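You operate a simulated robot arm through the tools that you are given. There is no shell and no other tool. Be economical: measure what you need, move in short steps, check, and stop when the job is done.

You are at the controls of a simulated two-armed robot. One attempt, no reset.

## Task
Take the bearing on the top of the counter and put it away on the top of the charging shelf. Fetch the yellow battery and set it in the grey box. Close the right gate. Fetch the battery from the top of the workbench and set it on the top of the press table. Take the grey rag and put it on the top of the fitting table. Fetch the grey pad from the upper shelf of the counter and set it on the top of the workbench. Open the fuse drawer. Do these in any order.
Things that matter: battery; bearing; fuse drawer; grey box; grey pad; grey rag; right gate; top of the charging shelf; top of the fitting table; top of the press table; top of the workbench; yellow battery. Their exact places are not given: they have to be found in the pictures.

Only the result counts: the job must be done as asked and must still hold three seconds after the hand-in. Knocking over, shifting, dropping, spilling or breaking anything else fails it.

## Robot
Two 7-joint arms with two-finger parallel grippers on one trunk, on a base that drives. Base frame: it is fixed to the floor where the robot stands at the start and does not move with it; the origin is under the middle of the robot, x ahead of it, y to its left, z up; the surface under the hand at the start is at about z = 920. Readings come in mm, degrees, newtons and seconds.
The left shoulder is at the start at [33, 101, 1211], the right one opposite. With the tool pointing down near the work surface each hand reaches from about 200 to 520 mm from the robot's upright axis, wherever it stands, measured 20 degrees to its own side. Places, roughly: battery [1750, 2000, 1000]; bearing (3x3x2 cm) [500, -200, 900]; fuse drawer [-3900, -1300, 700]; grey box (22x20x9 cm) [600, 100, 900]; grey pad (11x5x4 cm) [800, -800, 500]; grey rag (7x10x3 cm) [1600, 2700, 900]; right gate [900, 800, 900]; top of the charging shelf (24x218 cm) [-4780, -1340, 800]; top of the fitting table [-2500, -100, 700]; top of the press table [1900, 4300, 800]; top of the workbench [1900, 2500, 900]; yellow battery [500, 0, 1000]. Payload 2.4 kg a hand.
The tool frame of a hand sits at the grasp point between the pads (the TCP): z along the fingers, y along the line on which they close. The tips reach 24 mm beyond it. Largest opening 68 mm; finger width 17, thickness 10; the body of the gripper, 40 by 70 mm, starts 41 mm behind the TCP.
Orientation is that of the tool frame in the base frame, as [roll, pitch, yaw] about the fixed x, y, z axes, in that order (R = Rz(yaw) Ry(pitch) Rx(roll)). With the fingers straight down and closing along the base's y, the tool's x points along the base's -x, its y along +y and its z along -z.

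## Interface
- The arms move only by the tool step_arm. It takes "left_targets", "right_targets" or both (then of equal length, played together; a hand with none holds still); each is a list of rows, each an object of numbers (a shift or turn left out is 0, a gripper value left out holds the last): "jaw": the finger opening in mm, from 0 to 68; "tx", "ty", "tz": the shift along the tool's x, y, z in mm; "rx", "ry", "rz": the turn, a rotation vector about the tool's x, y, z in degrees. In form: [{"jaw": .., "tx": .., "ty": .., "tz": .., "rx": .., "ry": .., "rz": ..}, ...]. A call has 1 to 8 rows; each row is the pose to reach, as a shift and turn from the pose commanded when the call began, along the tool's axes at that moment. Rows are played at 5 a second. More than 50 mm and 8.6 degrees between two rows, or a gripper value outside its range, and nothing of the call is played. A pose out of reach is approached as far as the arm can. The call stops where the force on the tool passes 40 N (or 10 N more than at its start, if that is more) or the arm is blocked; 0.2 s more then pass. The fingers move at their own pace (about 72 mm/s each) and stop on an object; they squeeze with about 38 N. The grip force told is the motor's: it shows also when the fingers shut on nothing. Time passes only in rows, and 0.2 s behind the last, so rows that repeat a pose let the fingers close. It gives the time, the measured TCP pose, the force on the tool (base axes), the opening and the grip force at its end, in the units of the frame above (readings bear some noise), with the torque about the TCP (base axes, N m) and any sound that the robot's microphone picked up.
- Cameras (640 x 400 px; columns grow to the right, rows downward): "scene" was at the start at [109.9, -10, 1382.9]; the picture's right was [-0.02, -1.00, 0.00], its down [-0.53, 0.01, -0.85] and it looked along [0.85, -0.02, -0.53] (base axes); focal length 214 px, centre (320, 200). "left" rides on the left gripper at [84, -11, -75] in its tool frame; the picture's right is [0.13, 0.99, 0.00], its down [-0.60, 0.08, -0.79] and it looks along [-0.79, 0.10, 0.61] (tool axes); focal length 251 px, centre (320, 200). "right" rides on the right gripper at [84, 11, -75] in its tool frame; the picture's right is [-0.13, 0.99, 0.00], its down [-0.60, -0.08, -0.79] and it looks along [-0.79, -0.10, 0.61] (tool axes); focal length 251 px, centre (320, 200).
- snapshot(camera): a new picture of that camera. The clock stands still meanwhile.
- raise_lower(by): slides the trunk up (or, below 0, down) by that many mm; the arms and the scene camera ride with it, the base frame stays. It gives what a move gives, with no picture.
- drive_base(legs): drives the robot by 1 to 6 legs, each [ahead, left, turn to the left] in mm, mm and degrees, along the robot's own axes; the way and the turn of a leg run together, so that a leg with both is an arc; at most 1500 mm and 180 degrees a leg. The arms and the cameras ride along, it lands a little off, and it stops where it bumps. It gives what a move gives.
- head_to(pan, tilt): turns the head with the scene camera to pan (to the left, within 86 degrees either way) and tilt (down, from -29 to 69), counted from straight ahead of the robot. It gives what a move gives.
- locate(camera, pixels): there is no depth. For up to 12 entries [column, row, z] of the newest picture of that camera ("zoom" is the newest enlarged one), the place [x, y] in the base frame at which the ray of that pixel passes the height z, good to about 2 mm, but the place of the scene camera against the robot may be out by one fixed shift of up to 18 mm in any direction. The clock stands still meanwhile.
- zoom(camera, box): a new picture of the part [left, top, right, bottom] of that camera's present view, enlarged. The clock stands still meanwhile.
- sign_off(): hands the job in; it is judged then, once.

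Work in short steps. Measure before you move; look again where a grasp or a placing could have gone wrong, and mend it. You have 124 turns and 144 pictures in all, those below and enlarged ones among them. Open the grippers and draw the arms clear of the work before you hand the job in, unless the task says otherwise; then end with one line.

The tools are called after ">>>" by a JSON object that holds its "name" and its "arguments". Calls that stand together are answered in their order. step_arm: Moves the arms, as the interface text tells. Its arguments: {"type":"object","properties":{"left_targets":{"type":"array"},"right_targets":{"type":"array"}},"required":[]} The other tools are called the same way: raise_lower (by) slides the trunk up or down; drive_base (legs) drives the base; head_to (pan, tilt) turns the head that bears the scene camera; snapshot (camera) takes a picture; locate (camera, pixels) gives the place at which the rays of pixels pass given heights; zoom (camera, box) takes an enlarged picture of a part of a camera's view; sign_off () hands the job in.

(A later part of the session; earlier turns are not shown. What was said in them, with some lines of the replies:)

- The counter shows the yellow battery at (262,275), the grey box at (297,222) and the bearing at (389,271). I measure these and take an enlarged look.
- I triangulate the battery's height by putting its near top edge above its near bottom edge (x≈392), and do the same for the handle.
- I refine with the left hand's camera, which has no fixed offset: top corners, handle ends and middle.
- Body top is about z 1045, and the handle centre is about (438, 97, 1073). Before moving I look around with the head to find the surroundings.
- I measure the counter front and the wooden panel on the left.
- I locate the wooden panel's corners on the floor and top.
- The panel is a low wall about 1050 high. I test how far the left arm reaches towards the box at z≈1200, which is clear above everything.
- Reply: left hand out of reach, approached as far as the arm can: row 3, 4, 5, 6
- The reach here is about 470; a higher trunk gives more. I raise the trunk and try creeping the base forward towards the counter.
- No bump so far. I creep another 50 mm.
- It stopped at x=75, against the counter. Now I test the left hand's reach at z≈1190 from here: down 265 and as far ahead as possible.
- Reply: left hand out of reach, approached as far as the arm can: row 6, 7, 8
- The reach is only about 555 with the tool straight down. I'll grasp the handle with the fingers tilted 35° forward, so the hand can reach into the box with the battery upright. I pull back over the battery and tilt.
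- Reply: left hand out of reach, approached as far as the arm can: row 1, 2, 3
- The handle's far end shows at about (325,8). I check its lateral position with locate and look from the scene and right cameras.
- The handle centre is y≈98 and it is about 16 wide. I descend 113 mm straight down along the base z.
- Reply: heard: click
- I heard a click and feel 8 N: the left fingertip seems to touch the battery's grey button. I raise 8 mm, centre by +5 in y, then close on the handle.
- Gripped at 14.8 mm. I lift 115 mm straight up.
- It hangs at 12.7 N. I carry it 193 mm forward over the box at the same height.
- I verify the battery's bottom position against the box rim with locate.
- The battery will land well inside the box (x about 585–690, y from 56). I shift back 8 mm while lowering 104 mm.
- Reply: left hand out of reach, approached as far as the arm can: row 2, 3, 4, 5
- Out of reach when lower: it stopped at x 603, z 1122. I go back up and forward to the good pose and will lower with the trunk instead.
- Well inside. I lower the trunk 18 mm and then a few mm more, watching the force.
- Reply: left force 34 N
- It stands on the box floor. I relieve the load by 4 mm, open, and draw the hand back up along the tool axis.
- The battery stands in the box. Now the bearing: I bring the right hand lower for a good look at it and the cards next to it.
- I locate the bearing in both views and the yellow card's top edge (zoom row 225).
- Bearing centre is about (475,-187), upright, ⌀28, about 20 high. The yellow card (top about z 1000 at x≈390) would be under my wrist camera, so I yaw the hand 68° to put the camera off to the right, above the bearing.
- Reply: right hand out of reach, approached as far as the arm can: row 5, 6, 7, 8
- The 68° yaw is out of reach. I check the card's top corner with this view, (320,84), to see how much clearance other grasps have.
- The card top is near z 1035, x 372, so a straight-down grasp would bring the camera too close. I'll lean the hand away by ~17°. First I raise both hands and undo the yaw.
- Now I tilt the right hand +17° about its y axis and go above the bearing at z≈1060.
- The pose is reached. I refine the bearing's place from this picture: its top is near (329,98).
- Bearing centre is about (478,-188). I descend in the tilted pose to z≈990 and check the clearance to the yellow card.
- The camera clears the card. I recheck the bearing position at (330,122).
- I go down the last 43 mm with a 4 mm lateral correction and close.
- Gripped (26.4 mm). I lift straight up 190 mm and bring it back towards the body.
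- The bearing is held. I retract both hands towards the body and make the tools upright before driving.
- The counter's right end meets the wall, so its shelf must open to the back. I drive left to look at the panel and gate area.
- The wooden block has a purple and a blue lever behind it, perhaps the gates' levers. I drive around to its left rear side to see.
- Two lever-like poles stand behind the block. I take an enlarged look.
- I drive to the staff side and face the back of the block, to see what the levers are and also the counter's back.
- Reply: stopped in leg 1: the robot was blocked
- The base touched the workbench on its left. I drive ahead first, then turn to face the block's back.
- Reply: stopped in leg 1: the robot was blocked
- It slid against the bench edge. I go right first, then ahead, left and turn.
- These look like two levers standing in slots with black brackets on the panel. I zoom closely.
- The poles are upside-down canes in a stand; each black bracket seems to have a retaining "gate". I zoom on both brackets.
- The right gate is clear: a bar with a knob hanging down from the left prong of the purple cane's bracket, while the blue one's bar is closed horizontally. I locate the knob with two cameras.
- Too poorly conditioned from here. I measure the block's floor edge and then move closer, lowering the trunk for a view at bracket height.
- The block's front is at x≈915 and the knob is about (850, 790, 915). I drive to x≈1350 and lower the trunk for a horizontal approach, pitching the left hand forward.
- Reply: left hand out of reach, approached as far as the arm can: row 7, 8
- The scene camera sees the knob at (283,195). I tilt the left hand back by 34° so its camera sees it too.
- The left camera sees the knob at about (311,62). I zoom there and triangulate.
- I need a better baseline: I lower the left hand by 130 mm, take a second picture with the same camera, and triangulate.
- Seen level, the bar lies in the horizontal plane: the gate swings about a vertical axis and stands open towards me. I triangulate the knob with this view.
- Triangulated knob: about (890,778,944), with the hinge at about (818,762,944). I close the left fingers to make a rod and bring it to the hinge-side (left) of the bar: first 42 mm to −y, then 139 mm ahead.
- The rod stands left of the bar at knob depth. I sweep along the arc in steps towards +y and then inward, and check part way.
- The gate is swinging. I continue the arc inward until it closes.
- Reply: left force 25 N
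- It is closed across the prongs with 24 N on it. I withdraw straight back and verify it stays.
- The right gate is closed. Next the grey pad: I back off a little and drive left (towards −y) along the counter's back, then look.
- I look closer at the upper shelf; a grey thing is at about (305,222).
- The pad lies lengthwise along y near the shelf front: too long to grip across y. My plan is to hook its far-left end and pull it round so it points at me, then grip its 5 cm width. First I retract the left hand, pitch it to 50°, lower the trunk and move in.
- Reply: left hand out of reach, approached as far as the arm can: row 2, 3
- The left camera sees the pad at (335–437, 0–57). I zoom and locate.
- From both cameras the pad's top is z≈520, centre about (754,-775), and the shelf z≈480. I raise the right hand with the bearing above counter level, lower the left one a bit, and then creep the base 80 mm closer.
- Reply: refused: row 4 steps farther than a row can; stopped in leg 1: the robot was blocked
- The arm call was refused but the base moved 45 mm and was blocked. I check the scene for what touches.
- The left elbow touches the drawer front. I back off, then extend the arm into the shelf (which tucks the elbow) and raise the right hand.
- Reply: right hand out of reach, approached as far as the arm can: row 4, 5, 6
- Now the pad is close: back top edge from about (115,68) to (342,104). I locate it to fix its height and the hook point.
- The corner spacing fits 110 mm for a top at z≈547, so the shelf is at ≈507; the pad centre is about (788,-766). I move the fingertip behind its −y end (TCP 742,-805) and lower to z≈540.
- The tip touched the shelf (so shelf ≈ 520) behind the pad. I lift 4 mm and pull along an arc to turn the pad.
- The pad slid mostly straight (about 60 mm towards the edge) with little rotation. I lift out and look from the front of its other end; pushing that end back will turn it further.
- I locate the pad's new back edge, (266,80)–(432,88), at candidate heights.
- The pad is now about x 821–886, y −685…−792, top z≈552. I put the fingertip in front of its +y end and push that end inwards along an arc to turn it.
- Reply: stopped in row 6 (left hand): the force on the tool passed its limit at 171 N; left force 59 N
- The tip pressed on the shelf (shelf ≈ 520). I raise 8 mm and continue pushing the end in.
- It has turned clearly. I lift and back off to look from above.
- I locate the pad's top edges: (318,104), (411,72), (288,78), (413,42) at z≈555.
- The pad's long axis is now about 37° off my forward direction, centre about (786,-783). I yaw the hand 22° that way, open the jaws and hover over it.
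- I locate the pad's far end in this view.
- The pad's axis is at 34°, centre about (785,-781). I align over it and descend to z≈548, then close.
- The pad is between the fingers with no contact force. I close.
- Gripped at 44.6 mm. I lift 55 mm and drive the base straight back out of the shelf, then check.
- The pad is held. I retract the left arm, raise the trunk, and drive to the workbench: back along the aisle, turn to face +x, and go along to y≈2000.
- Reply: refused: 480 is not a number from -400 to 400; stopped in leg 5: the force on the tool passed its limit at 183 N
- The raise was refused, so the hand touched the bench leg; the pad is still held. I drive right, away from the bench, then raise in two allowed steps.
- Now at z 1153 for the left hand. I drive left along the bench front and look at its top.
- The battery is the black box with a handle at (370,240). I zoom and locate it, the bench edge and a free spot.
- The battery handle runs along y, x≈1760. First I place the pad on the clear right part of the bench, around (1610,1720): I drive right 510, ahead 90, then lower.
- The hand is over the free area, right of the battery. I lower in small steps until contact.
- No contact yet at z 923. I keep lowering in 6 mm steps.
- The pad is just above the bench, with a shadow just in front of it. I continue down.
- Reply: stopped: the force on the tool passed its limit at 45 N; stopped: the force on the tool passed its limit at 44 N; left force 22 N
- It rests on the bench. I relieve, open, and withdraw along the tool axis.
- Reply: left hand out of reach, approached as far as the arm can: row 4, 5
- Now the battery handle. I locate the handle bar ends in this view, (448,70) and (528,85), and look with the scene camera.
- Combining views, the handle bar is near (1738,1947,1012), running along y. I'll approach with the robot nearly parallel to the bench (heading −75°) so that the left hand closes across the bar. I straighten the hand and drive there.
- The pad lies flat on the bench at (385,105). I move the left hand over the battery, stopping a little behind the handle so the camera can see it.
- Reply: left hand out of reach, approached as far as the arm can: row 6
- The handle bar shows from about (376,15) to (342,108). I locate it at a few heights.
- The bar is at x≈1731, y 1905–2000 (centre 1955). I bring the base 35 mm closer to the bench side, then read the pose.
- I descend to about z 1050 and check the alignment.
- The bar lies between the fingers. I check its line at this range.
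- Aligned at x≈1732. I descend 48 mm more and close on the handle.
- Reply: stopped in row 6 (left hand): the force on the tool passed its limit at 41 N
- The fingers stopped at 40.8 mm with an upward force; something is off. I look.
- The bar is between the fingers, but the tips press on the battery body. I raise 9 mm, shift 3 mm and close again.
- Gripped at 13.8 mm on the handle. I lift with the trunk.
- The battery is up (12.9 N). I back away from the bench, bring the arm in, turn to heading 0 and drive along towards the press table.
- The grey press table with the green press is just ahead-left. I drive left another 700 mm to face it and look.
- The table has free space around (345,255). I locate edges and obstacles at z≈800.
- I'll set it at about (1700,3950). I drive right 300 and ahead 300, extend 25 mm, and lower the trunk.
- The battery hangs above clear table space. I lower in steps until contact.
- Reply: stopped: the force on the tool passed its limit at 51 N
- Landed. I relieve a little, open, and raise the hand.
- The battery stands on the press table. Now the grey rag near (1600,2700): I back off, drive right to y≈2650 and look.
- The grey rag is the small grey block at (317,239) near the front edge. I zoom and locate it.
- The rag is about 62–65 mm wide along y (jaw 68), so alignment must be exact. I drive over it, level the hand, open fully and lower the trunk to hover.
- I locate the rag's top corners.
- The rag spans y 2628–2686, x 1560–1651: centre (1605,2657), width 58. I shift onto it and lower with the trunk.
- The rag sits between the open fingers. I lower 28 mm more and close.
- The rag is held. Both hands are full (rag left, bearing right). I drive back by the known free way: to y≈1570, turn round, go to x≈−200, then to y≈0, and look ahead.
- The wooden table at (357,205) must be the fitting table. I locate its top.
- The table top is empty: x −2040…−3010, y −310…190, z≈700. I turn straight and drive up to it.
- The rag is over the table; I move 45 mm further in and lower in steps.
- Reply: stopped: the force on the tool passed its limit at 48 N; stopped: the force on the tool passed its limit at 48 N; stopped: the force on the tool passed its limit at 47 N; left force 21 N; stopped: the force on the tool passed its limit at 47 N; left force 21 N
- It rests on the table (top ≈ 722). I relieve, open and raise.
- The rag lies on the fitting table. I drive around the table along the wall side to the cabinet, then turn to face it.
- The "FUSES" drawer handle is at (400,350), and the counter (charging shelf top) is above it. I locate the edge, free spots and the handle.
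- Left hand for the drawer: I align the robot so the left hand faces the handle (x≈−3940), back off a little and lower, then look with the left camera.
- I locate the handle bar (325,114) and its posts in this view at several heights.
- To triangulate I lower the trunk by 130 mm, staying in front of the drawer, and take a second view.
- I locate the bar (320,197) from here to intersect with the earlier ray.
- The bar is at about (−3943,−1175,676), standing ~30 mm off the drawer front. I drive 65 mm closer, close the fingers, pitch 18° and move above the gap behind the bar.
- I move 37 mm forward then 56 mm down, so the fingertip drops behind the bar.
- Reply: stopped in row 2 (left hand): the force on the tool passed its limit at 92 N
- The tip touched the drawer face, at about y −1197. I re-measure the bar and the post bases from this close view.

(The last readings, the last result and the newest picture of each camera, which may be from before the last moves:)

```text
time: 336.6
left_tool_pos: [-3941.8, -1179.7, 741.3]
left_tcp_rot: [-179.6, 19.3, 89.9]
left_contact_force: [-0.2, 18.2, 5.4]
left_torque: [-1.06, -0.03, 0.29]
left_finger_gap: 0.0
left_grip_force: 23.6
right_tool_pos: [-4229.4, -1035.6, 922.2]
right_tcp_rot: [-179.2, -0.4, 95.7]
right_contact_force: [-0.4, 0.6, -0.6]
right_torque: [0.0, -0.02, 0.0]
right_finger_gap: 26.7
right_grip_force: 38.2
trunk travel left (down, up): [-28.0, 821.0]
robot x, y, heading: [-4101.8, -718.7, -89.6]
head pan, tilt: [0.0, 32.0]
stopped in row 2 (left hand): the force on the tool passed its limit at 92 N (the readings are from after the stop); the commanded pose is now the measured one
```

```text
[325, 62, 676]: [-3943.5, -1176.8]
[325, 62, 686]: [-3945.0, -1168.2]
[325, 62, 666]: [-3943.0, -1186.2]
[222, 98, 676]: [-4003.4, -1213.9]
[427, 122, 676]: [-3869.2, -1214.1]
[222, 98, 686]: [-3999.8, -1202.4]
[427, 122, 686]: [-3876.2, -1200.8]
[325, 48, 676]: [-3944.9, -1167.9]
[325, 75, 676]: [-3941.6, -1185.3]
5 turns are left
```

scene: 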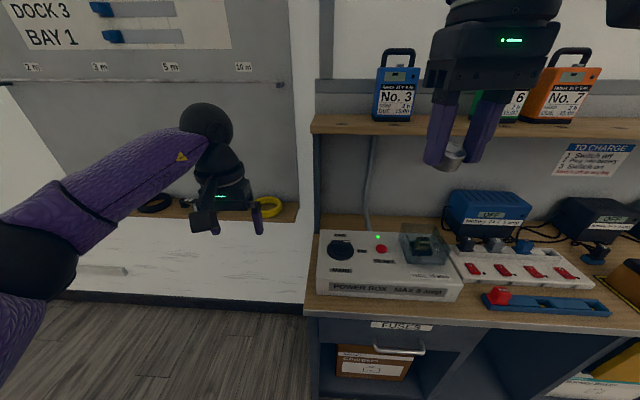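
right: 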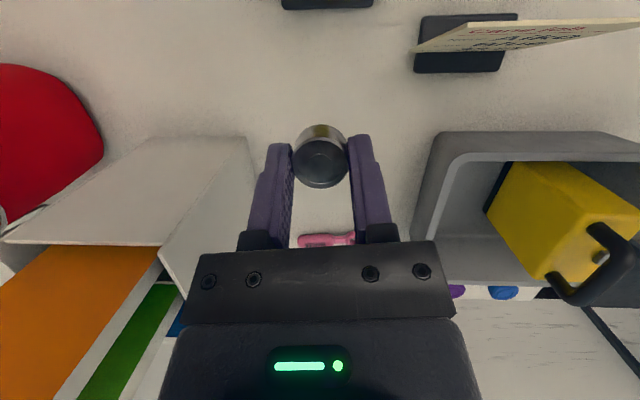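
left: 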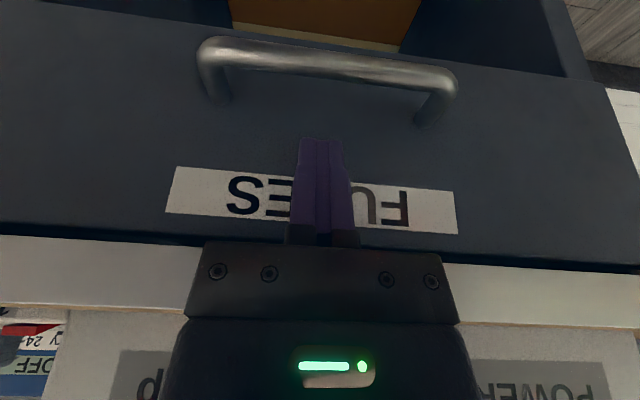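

Only 5 turns remain. The torque shows my palm hit the counter edge, not the drawer face. I first position for the bearing: draw the left hand back and up, raise, drive in, bring the right hand (re-tilted) over the gap between the power box and the blue rack, and take pictures.

>>> {"name": "step_arm", "arguments": {"left_targets": [{"tx": 24, "tz": -38}, {"tx": 48, "tz": -76}, {"tx": 72, "tz": -114}, {"tx": 96, "tz": -152}, {"tx": 120, "tz": -190}]}}

>>> {"name": "raise_lower", "arguments": {"by": 60}}

>>> {"name": "drive_base", "arguments": {"legs": [[150, 0, 0]]}}

>>> {"name": "step_arm", "arguments": {"right_targets": [{"tx": -13, "ty": 22, "ry": 4}, {"tx": -26, "ty": 44, "ry": 8}, {"tx": -40, "ty": 66, "ry": 12}, {"tx": -52.9, "ty": 87, "ry": 16}]}}

>>> {"name": "head_to", "arguments": {"pan": 0, "tilt": 50}}

>>> {"name": "snapshot", "arguments": {"camera": "right"}}

>>> {"name": "snapshot", "arguments": {"camera": "scene"}}

>>> {"name": "locate", "arguments": {"camera": "right", "pixels": [[320, 60, 812], [320, 100, 812], [320, 140, 812], [220, 100, 812], [420, 100, 812], [320, 20, 812]]}}

```text
time: 337.8
left_tool_pos: [-3940.1, -1003.2, 878.7]
left_tcp_rot: [-179.5, 19.1, 89.9]
left_contact_force: [-0.1, 0.4, -0.4]
left_torque: [-0.02, -0.02, 0.02]
left_finger_gap: 0.0
left_grip_force: 24.0
right_tool_pos: [-4229.7, -1038.6, 921.1]
right_tcp_rot: [-179.0, -0.5, 95.6]
right_contact_force: [-0.5, 0.0, 0.0]
right_torque: [0.05, 0.0, -0.01]
right_finger_gap: 26.7
right_grip_force: 37.4
trunk travel left (down, up): [-28.0, 821.0]
robot x, y, heading: [-4107.4, -717.7, -89.7]
head pan, tilt: [0.0, 32.0]
```

```text
time: 338.8
left_tool_pos: [-3940.1, -1007.1, 938.6]
left_tcp_rot: [-179.5, 19.1, 89.9]
left_contact_force: [0.1, 0.6, 0.2]
left_torque: [-0.01, -0.02, 0.01]
left_finger_gap: 0.0
left_grip_force: 24.0
right_tool_pos: [-4229.2, -1038.2, 981.1]
right_tcp_rot: [-179.1, -0.6, 95.7]
right_contact_force: [-0.1, 0.1, -0.5]
right_torque: [0.03, -0.02, -0.04]
right_finger_gap: 26.5
right_grip_force: 38.1
trunk travel left (down, up): [-88.0, 761.0]
robot x, y, heading: [-4107.8, -716.5, -89.8]
head pan, tilt: [0.0, 32.0]
```

```text
time: 340.2
left_tool_pos: [-3939.6, -1154.6, 939.9]
left_tcp_rot: [-179.5, 19.2, 90.0]
left_contact_force: [0.3, -0.9, -0.3]
left_torque: [0.01, -0.03, 0.03]
left_finger_gap: 0.2
left_grip_force: 23.4
right_tool_pos: [-4229.4, -1188.0, 980.5]
right_tcp_rot: [-179.1, -0.5, 95.8]
right_contact_force: [0.1, 0.1, -0.3]
right_torque: [0.0, -0.04, -0.01]
right_finger_gap: 26.8
right_grip_force: 38.0
trunk travel left (down, up): [-88.0, 761.0]
robot x, y, heading: [-4104.2, -865.9, -89.7]
head pan, tilt: [0.0, 32.0]
```

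```text
time: 341.2
left_tool_pos: [-3940.9, -1154.7, 939.3]
left_tcp_rot: [-179.6, 19.1, 90.0]
left_contact_force: [-0.5, 0.5, -0.3]
left_torque: [0.03, 0.0, 0.0]
left_finger_gap: 0.0
left_grip_force: 23.8
right_tool_pos: [-4135.1, -1227.2, 973.7]
right_tcp_rot: [-179.2, -16.3, 95.7]
right_contact_force: [-1.2, 0.3, -0.6]
right_torque: [0.02, -0.04, -0.03]
right_finger_gap: 26.7
right_grip_force: 37.9
right hand out of reach, approached as far as the arm can: row 4
trunk travel left (down, up): [-88.0, 761.0]
robot x, y, heading: [-4102.8, -866.6, -89.8]
head pan, tilt: [0.0, 32.0]
```

```text
time: 342.0
left_tool_pos: [-3939.8, -1155.3, 940.2]
left_tcp_rot: [-179.5, 19.1, 90.0]
left_contact_force: [-0.1, -0.9, -0.4]
left_torque: [-0.02, -0.01, 0.03]
left_finger_gap: 0.0
left_grip_force: 23.3
right_tool_pos: [-4136.7, -1226.6, 973.8]
right_tcp_rot: [-179.1, -16.4, 95.7]
right_contact_force: [0.8, 0.2, -1.3]
right_torque: [0.02, -0.01, 0.02]
right_finger_gap: 26.7
right_grip_force: 37.9
trunk travel left (down, up): [-88.0, 761.0]
robot x, y, heading: [-4106.8, -862.5, -89.5]
head pan, tilt: [0.0, 50.0]
```

```text
13 pictures are left
```

right: 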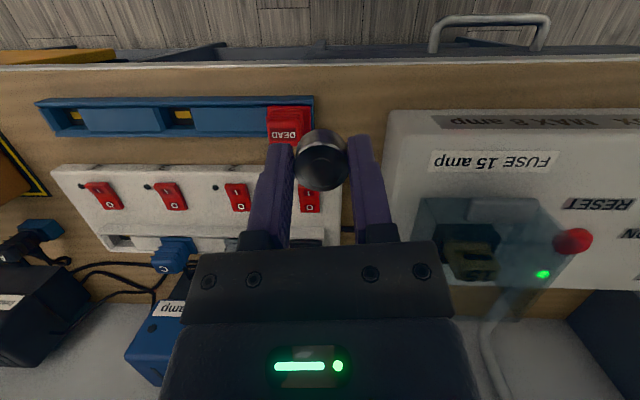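

```text
12 pictures are left
```

scene: 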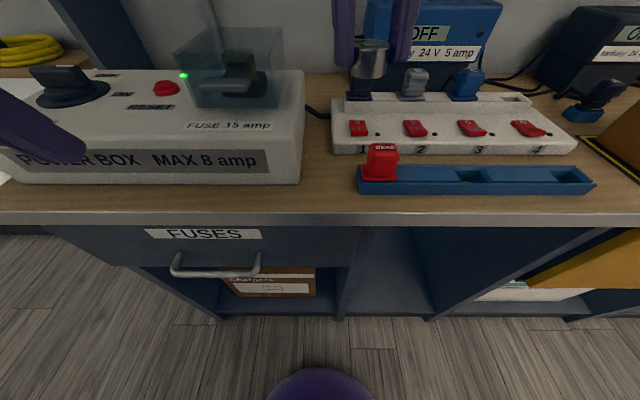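

```text
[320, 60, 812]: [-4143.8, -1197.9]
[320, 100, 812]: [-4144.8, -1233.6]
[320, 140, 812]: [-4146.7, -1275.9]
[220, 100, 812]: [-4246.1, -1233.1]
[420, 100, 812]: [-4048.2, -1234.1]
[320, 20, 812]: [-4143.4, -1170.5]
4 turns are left
```

The gap's free floor is at about x −4150…−4080, just inside the edge. I place the bearing at about (−4115,−1228): shift, lower with force stops, open, lift straight up. Then I back off and pre-pose the left hand (pitch 38°) for the drawer.

>>> {"name": "step_arm", "arguments": {"right_targets": [{"tx": -7.3, "ty": 21.1, "tz": -2.1}, {"tx": -16, "ty": 21.1, "tz": 28}, {"tx": -24.7, "ty": 21.1, "tz": 57.4}]}}

>>> {"name": "raise_lower", "arguments": {"by": -40}}

>>> {"name": "raise_lower", "arguments": {"by": -14}}

>>> {"name": "raise_lower", "arguments": {"by": -10}}

>>> {"name": "raise_lower", "arguments": {"by": -8}}

>>> {"name": "raise_lower", "arguments": {"by": -6}}

>>> {"name": "raise_lower", "arguments": {"by": -6}}

>>> {"name": "step_arm", "arguments": {"right_targets": [{"jaw": 29}, {"jaw": 38}, {"jaw": 38}, {"jaw": 38, "tx": 11, "tz": -38}, {"jaw": 38, "tx": 24, "tz": -84}, {"jaw": 38, "tx": 34, "tz": -120}]}}

>>> {"name": "snapshot", "arguments": {"camera": "right"}}

>>> {"name": "drive_base", "arguments": {"legs": [[-150, 0, 0]]}}

>>> {"name": "step_arm", "arguments": {"left_targets": [{"tx": -13, "tz": 32, "ty": -1, "ry": -3.8}, {"tx": -26, "tz": 65, "ty": -1, "ry": -7.6}, {"tx": -39, "tz": 97, "ty": -2, "ry": -11.4}, {"tx": -52, "tz": 129, "ty": -2, "ry": -15.2}, {"tx": -65.9, "tz": 161, "ty": -3, "ry": -19}]}}

>>> {"name": "snapshot", "arguments": {"camera": "left"}}

>>> {"name": "snapshot", "arguments": {"camera": "scene"}}

```text
time: 342.8
left_tool_pos: [-3939.4, -1155.4, 939.7]
left_tcp_rot: [-179.5, 19.1, 89.9]
left_contact_force: [0.7, 0.4, -0.4]
left_torque: [0.0, -0.03, 0.05]
left_finger_gap: 0.0
left_grip_force: 23.8
right_tool_pos: [-4116.6, -1230.6, 912.7]
right_tcp_rot: [-179.1, -16.4, 95.4]
right_contact_force: [0.0, 0.2, 0.2]
right_torque: [0.01, 0.01, 0.01]
right_finger_gap: 26.6
right_grip_force: 37.8
right hand out of reach, approached as far as the arm can: row 1
trunk travel left (down, up): [-88.0, 761.0]
robot x, y, heading: [-4105.9, -866.2, -89.8]
head pan, tilt: [0.0, 50.0]
```

```text
time: 343.6
left_tool_pos: [-3939.6, -1154.5, 898.2]
left_tcp_rot: [-179.4, 19.2, 90.0]
left_contact_force: [-0.9, -0.2, 0.6]
left_torque: [0.0, -0.02, 0.01]
left_finger_gap: 0.0
left_grip_force: 23.6
right_tool_pos: [-4117.4, -1231.8, 870.8]
right_tcp_rot: [-179.1, -16.3, 95.5]
right_contact_force: [0.3, -0.9, -1.5]
right_torque: [0.02, 0.01, 0.0]
right_finger_gap: 26.6
right_grip_force: 38.2
trunk travel left (down, up): [-48.0, 801.0]
robot x, y, heading: [-4102.3, -866.9, -89.5]
head pan, tilt: [0.0, 50.0]
```

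```text
time: 344.3
left_tool_pos: [-3939.4, -1155.1, 884.9]
left_tcp_rot: [-179.6, 19.2, 89.9]
left_contact_force: [-0.3, 0.5, -0.1]
left_torque: [0.02, 0.0, -0.03]
left_finger_gap: 0.1
left_grip_force: 23.2
right_tool_pos: [-4116.6, -1231.7, 857.5]
right_tcp_rot: [-179.1, -16.5, 95.6]
right_contact_force: [-0.3, 0.6, -0.7]
right_torque: [-0.01, 0.0, -0.01]
right_finger_gap: 26.6
right_grip_force: 38.1
trunk travel left (down, up): [-34.0, 815.0]
robot x, y, heading: [-4102.5, -864.8, -89.8]
head pan, tilt: [0.0, 50.0]
```

```text
time: 344.8
left_tool_pos: [-3940.2, -1155.7, 874.8]
left_tcp_rot: [-179.5, 19.2, 90.0]
left_contact_force: [-0.4, 0.5, 0.4]
left_torque: [-0.03, 0.02, 0.0]
left_finger_gap: 0.0
left_grip_force: 24.0
right_tool_pos: [-4118.0, -1232.9, 846.8]
right_tcp_rot: [-179.1, -16.6, 95.5]
right_contact_force: [0.9, -0.2, -0.6]
right_torque: [0.02, -0.02, 0.03]
right_finger_gap: 26.8
right_grip_force: 38.2
trunk travel left (down, up): [-24.0, 825.0]
robot x, y, heading: [-4102.6, -865.0, -90.1]
head pan, tilt: [0.0, 50.0]
```

```text
time: 345.4
left_tool_pos: [-3939.6, -1154.4, 866.8]
left_tcp_rot: [-179.5, 19.2, 89.9]
left_contact_force: [-0.7, -0.2, 0.3]
left_torque: [0.0, 0.04, 0.0]
left_finger_gap: 0.0
left_grip_force: 24.0
right_tool_pos: [-4116.4, -1231.4, 838.6]
right_tcp_rot: [-179.1, -16.3, 95.6]
right_contact_force: [-0.4, 0.0, -0.1]
right_torque: [0.01, 0.01, 0.02]
right_finger_gap: 26.6
right_grip_force: 37.8
trunk travel left (down, up): [-16.0, 833.0]
robot x, y, heading: [-4103.1, -867.1, -89.8]
head pan, tilt: [0.0, 50.0]
```

```text
time: 346.0
left_tool_pos: [-3938.7, -1154.9, 861.3]
left_tcp_rot: [-179.5, 19.2, 90.0]
left_contact_force: [0.2, 0.9, -0.2]
left_torque: [0.0, 0.0, -0.01]
left_finger_gap: 0.0
left_grip_force: 23.4
right_tool_pos: [-4115.4, -1230.2, 833.0]
right_tcp_rot: [-179.2, -16.5, 95.6]
right_contact_force: [-0.1, -1.4, -0.9]
right_torque: [0.06, -0.01, 0.01]
right_finger_gap: 26.4
right_grip_force: 38.8
trunk travel left (down, up): [-10.0, 839.0]
robot x, y, heading: [-4103.2, -868.5, -89.8]
head pan, tilt: [0.0, 50.0]
```

```text
time: 346.5
left_tool_pos: [-3940.6, -1154.5, 856.0]
left_tcp_rot: [-179.5, 19.3, 90.1]
left_contact_force: [-0.1, 0.0, -0.3]
left_torque: [-0.02, -0.03, -0.02]
left_finger_gap: 0.0
left_grip_force: 23.0
right_tool_pos: [-4117.0, -1231.5, 827.7]
right_tcp_rot: [-179.1, -16.3, 95.6]
right_contact_force: [-1.6, -5.1, 28.9]
right_torque: [-0.24, -0.09, -0.01]
right_finger_gap: 26.6
right_grip_force: 38.8
trunk travel left (down, up): [-4.0, 845.0]
robot x, y, heading: [-4106.9, -864.1, -89.9]
head pan, tilt: [0.0, 50.0]
```

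```text
time: 347.9
left_tool_pos: [-3938.9, -1155.2, 854.6]
left_tcp_rot: [-179.4, 19.2, 90.0]
left_contact_force: [1.3, 0.5, -0.5]
left_torque: [0.02, -0.02, -0.02]
left_finger_gap: 0.0
left_grip_force: 23.7
right_tool_pos: [-4114.1, -1234.5, 881.3]
right_tcp_rot: [-179.2, -16.4, 95.6]
right_contact_force: [-0.4, 0.0, 0.7]
right_torque: [0.01, 0.01, -0.02]
right_finger_gap: 38.0
right_grip_force: 0.1
right hand out of reach, approached as far as the arm can: row 5, 6
trunk travel left (down, up): [-4.0, 845.0]
robot x, y, heading: [-4105.2, -863.9, -89.7]
head pan, tilt: [0.0, 50.0]
```

```text
11 pictures are left
```

right: 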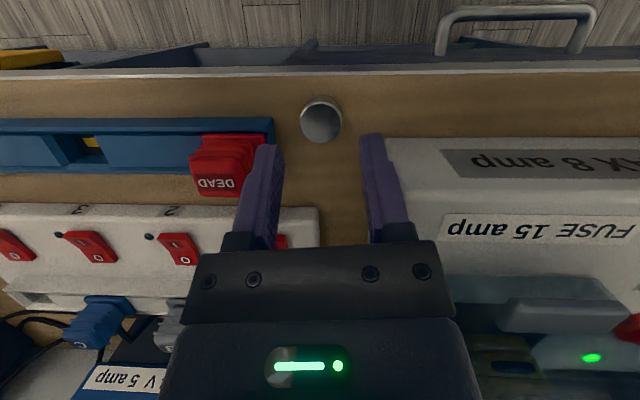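

```text
time: 349.3
left_tool_pos: [-3941.1, -1002.5, 853.8]
left_tcp_rot: [-179.5, 19.2, 90.0]
left_contact_force: [0.1, -0.8, -0.3]
left_torque: [0.01, 0.0, -0.01]
left_finger_gap: 0.0
left_grip_force: 23.4
right_tool_pos: [-4114.8, -1082.9, 882.6]
right_tcp_rot: [-179.0, -16.5, 95.5]
right_contact_force: [0.1, 0.1, 0.0]
right_torque: [0.01, 0.03, 0.0]
right_finger_gap: 38.1
right_grip_force: 0.0
trunk travel left (down, up): [-4.0, 845.0]
robot x, y, heading: [-4105.2, -715.4, -89.6]
head pan, tilt: [0.0, 50.0]
```

```text
time: 350.5
left_tool_pos: [-3944.6, -1118.4, 724.3]
left_tcp_rot: [-179.5, 38.2, 90.1]
left_contact_force: [0.5, -0.2, -0.2]
left_torque: [-0.02, -0.02, 0.0]
left_finger_gap: 0.0
left_grip_force: 23.8
right_tool_pos: [-4114.9, -1083.3, 883.5]
right_tcp_rot: [-179.1, -16.4, 95.6]
right_contact_force: [-0.1, -0.9, -0.6]
right_torque: [-0.02, 0.0, 0.01]
right_finger_gap: 38.0
right_grip_force: 0.1
trunk travel left (down, up): [-4.0, 845.0]
robot x, y, heading: [-4102.8, -720.6, -89.6]
head pan, tilt: [0.0, 50.0]
```

```text
10 pictures are left
```

left: 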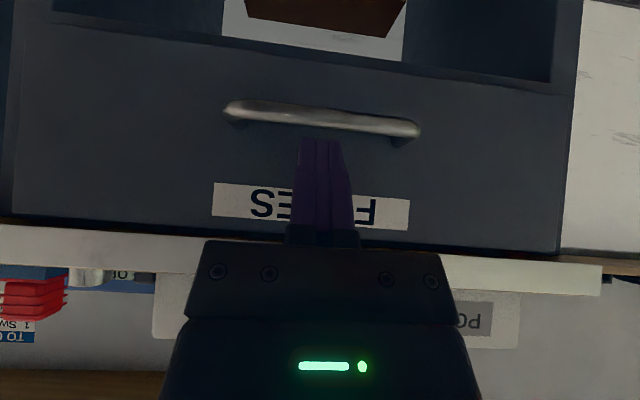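

```text
9 pictures are left
3 turns are left
```

scene: 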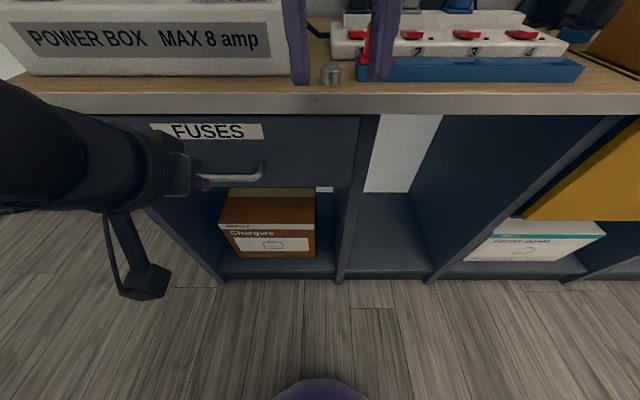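

The bearing stands on the counter at (331,75). A check of this view agrees with the bar at (y −1173, z 679). Now I hook: forward over the bar, down behind it, pull with the arm then the base, lift out vertically, and look.

>>> {"name": "step_arm", "arguments": {"left_targets": [{"tx": -25, "tz": 21, "ty": 1.5}, {"tx": -51.4, "tz": 43, "ty": 1.5}, {"tx": -41, "tz": 56, "ty": 1.5}, {"tx": -30.4, "tz": 69.7, "ty": 1.5}]}}

>>> {"name": "snapshot", "arguments": {"camera": "left"}}

>>> {"name": "step_arm", "arguments": {"left_targets": [{"tx": 12, "tz": -9.3}, {"tx": 24, "tz": -18.7}, {"tx": 36, "tz": -28}, {"tx": 48, "tz": -37.5}, {"tx": 60, "tz": -47}]}}

>>> {"name": "drive_base", "arguments": {"legs": [[-130, 0, 0]]}}

>>> {"name": "snapshot", "arguments": {"camera": "left"}}

>>> {"name": "step_arm", "arguments": {"left_targets": [{"tx": -9.3, "tz": -11.8}, {"tx": -18.5, "tz": -23.6}, {"tx": -30.9, "tz": -39.3}, {"tx": -46, "tz": -59}]}}

>>> {"name": "snapshot", "arguments": {"camera": "scene"}}

```text
time: 351.5
left_tool_pos: [-3942.1, -1185.2, 691.1]
left_tcp_rot: [-179.4, 38.6, 90.1]
left_contact_force: [3.0, -2.0, 20.4]
left_torque: [0.13, -0.1, -0.01]
left_finger_gap: 0.0
left_grip_force: 23.3
right_tool_pos: [-4115.4, -1081.1, 883.7]
right_tcp_rot: [-179.1, -16.4, 95.5]
right_contact_force: [-0.2, -0.7, 0.5]
right_torque: [0.05, 0.01, 0.0]
right_finger_gap: 37.8
right_grip_force: 0.0
trunk travel left (down, up): [-4.0, 845.0]
robot x, y, heading: [-4106.8, -712.5, -89.6]
head pan, tilt: [0.0, 50.0]
```

```text
8 pictures are left
```

left: 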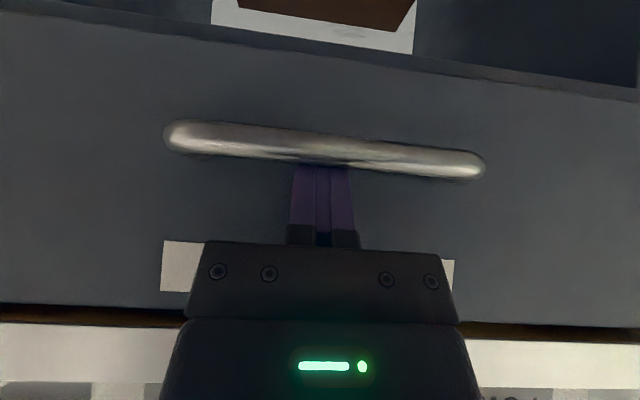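

```text
time: 352.7
left_tool_pos: [-3944.8, -1116.5, 688.7]
left_tcp_rot: [-179.4, 37.9, 90.0]
left_contact_force: [0.1, 0.4, -0.1]
left_torque: [-0.03, 0.02, 0.01]
left_finger_gap: 0.4
left_grip_force: 24.1
left hand out of reach, approached as far as the arm can: row 5
right_tool_pos: [-4116.1, -1083.3, 881.9]
right_tcp_rot: [-179.1, -16.5, 95.5]
right_contact_force: [-0.3, 0.0, 0.1]
right_torque: [0.01, 0.01, 0.03]
right_finger_gap: 38.0
right_grip_force: 0.0
trunk travel left (down, up): [-4.0, 845.0]
robot x, y, heading: [-4106.9, -716.2, -89.8]
head pan, tilt: [0.0, 50.0]
```

```text
time: 354.0
left_tool_pos: [-3943.1, -990.2, 689.2]
left_tcp_rot: [-179.4, 38.0, 90.2]
left_contact_force: [0.1, 2.0, -0.3]
left_torque: [0.06, -0.01, -0.01]
left_finger_gap: 0.0
left_grip_force: 23.8
right_tool_pos: [-4114.8, -953.4, 882.2]
right_tcp_rot: [-179.1, -16.4, 95.6]
right_contact_force: [-0.5, -0.3, 0.3]
right_torque: [0.01, 0.01, -0.01]
right_finger_gap: 37.9
right_grip_force: 0.0
trunk travel left (down, up): [-4.0, 845.0]
robot x, y, heading: [-4106.0, -585.8, -89.8]
head pan, tilt: [0.0, 50.0]
```

```text
7 pictures are left
```

left: 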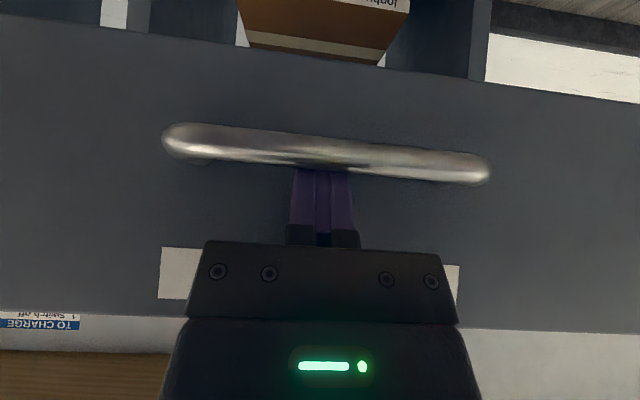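

```text
time: 355.0
left_tool_pos: [-3943.3, -990.1, 763.8]
left_tcp_rot: [-179.5, 38.1, 90.3]
left_contact_force: [-0.3, -0.1, 0.0]
left_torque: [-0.02, -0.01, 0.01]
left_finger_gap: 0.0
left_grip_force: 23.8
right_tool_pos: [-4115.0, -953.0, 882.7]
right_tcp_rot: [-179.1, -16.5, 95.6]
right_contact_force: [-0.5, -0.5, 0.0]
right_torque: [-0.02, 0.03, -0.03]
right_finger_gap: 38.0
right_grip_force: 0.0
trunk travel left (down, up): [-4.0, 845.0]
robot x, y, heading: [-4101.4, -586.9, -89.3]
head pan, tilt: [0.0, 50.0]
```

```text
6 pictures are left
2 turns are left
```

scene: 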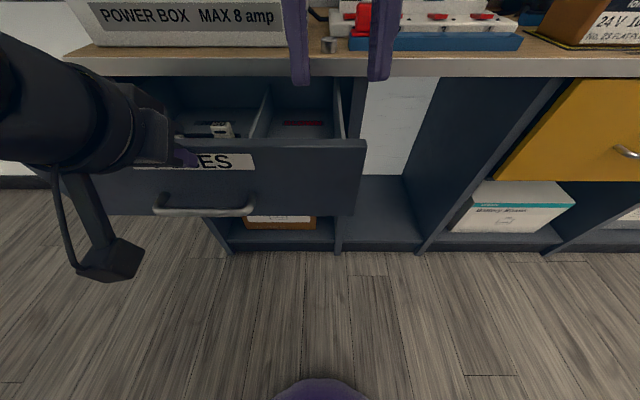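

The drawer is open by about 195 mm and the hand is free of the bar. I drive back clear and open the gripper.

>>> {"name": "drive_base", "arguments": {"legs": [[-200, 0, 0]]}}

>>> {"name": "step_arm", "arguments": {"left_targets": [{"jaw": 60}, {"jaw": 60}, {"jaw": 60}], "right_targets": [{"jaw": 60}, {"jaw": 60}, {"jaw": 60}]}}

>>> {"name": "snapshot", "arguments": {"camera": "scene"}}

```text
time: 356.6
left_tool_pos: [-3944.1, -789.4, 762.3]
left_tcp_rot: [-179.4, 38.0, 90.2]
left_contact_force: [0.7, 0.4, 0.2]
left_torque: [0.03, -0.02, 0.01]
left_finger_gap: 0.1
left_grip_force: 23.8
right_tool_pos: [-4116.6, -753.2, 883.3]
right_tcp_rot: [-179.1, -16.6, 95.6]
right_contact_force: [-0.4, 0.6, 0.3]
right_torque: [-0.03, 0.04, 0.01]
right_finger_gap: 38.0
right_grip_force: 0.1
trunk travel left (down, up): [-4.0, 845.0]
robot x, y, heading: [-4103.1, -383.3, -89.6]
head pan, tilt: [0.0, 50.0]
```

```text
time: 357.4
left_tool_pos: [-3944.4, -790.4, 764.8]
left_tcp_rot: [-179.5, 38.1, 90.2]
left_contact_force: [0.5, -0.4, 0.6]
left_torque: [0.01, -0.01, -0.02]
left_finger_gap: 59.9
left_grip_force: 0.0
right_tool_pos: [-4115.8, -752.6, 881.7]
right_tcp_rot: [-179.1, -16.5, 95.6]
right_contact_force: [1.0, 0.1, 0.2]
right_torque: [0.03, -0.01, -0.02]
right_finger_gap: 60.1
right_grip_force: 0.0
trunk travel left (down, up): [-4.0, 845.0]
robot x, y, heading: [-4105.0, -388.3, -89.8]
head pan, tilt: [0.0, 50.0]
```

```text
5 pictures are left
1 turns are left
```

scene: 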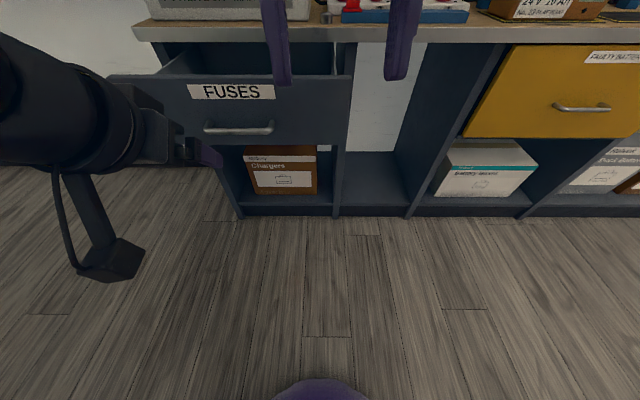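

The drawer stays open, both grippers are open and the arms are clear, so I hand the job in.

>>> {"name": "sign_off", "arguments": {}}

```text
The job is handed in.
```

I handed the job in with all seven parts done and seen in place in the pictures; I haven't seen the verdict. On the way I pressed the yellow battery's button once, and my arm bumped the counter drawer and a workbench leg. Nothing looked moved.
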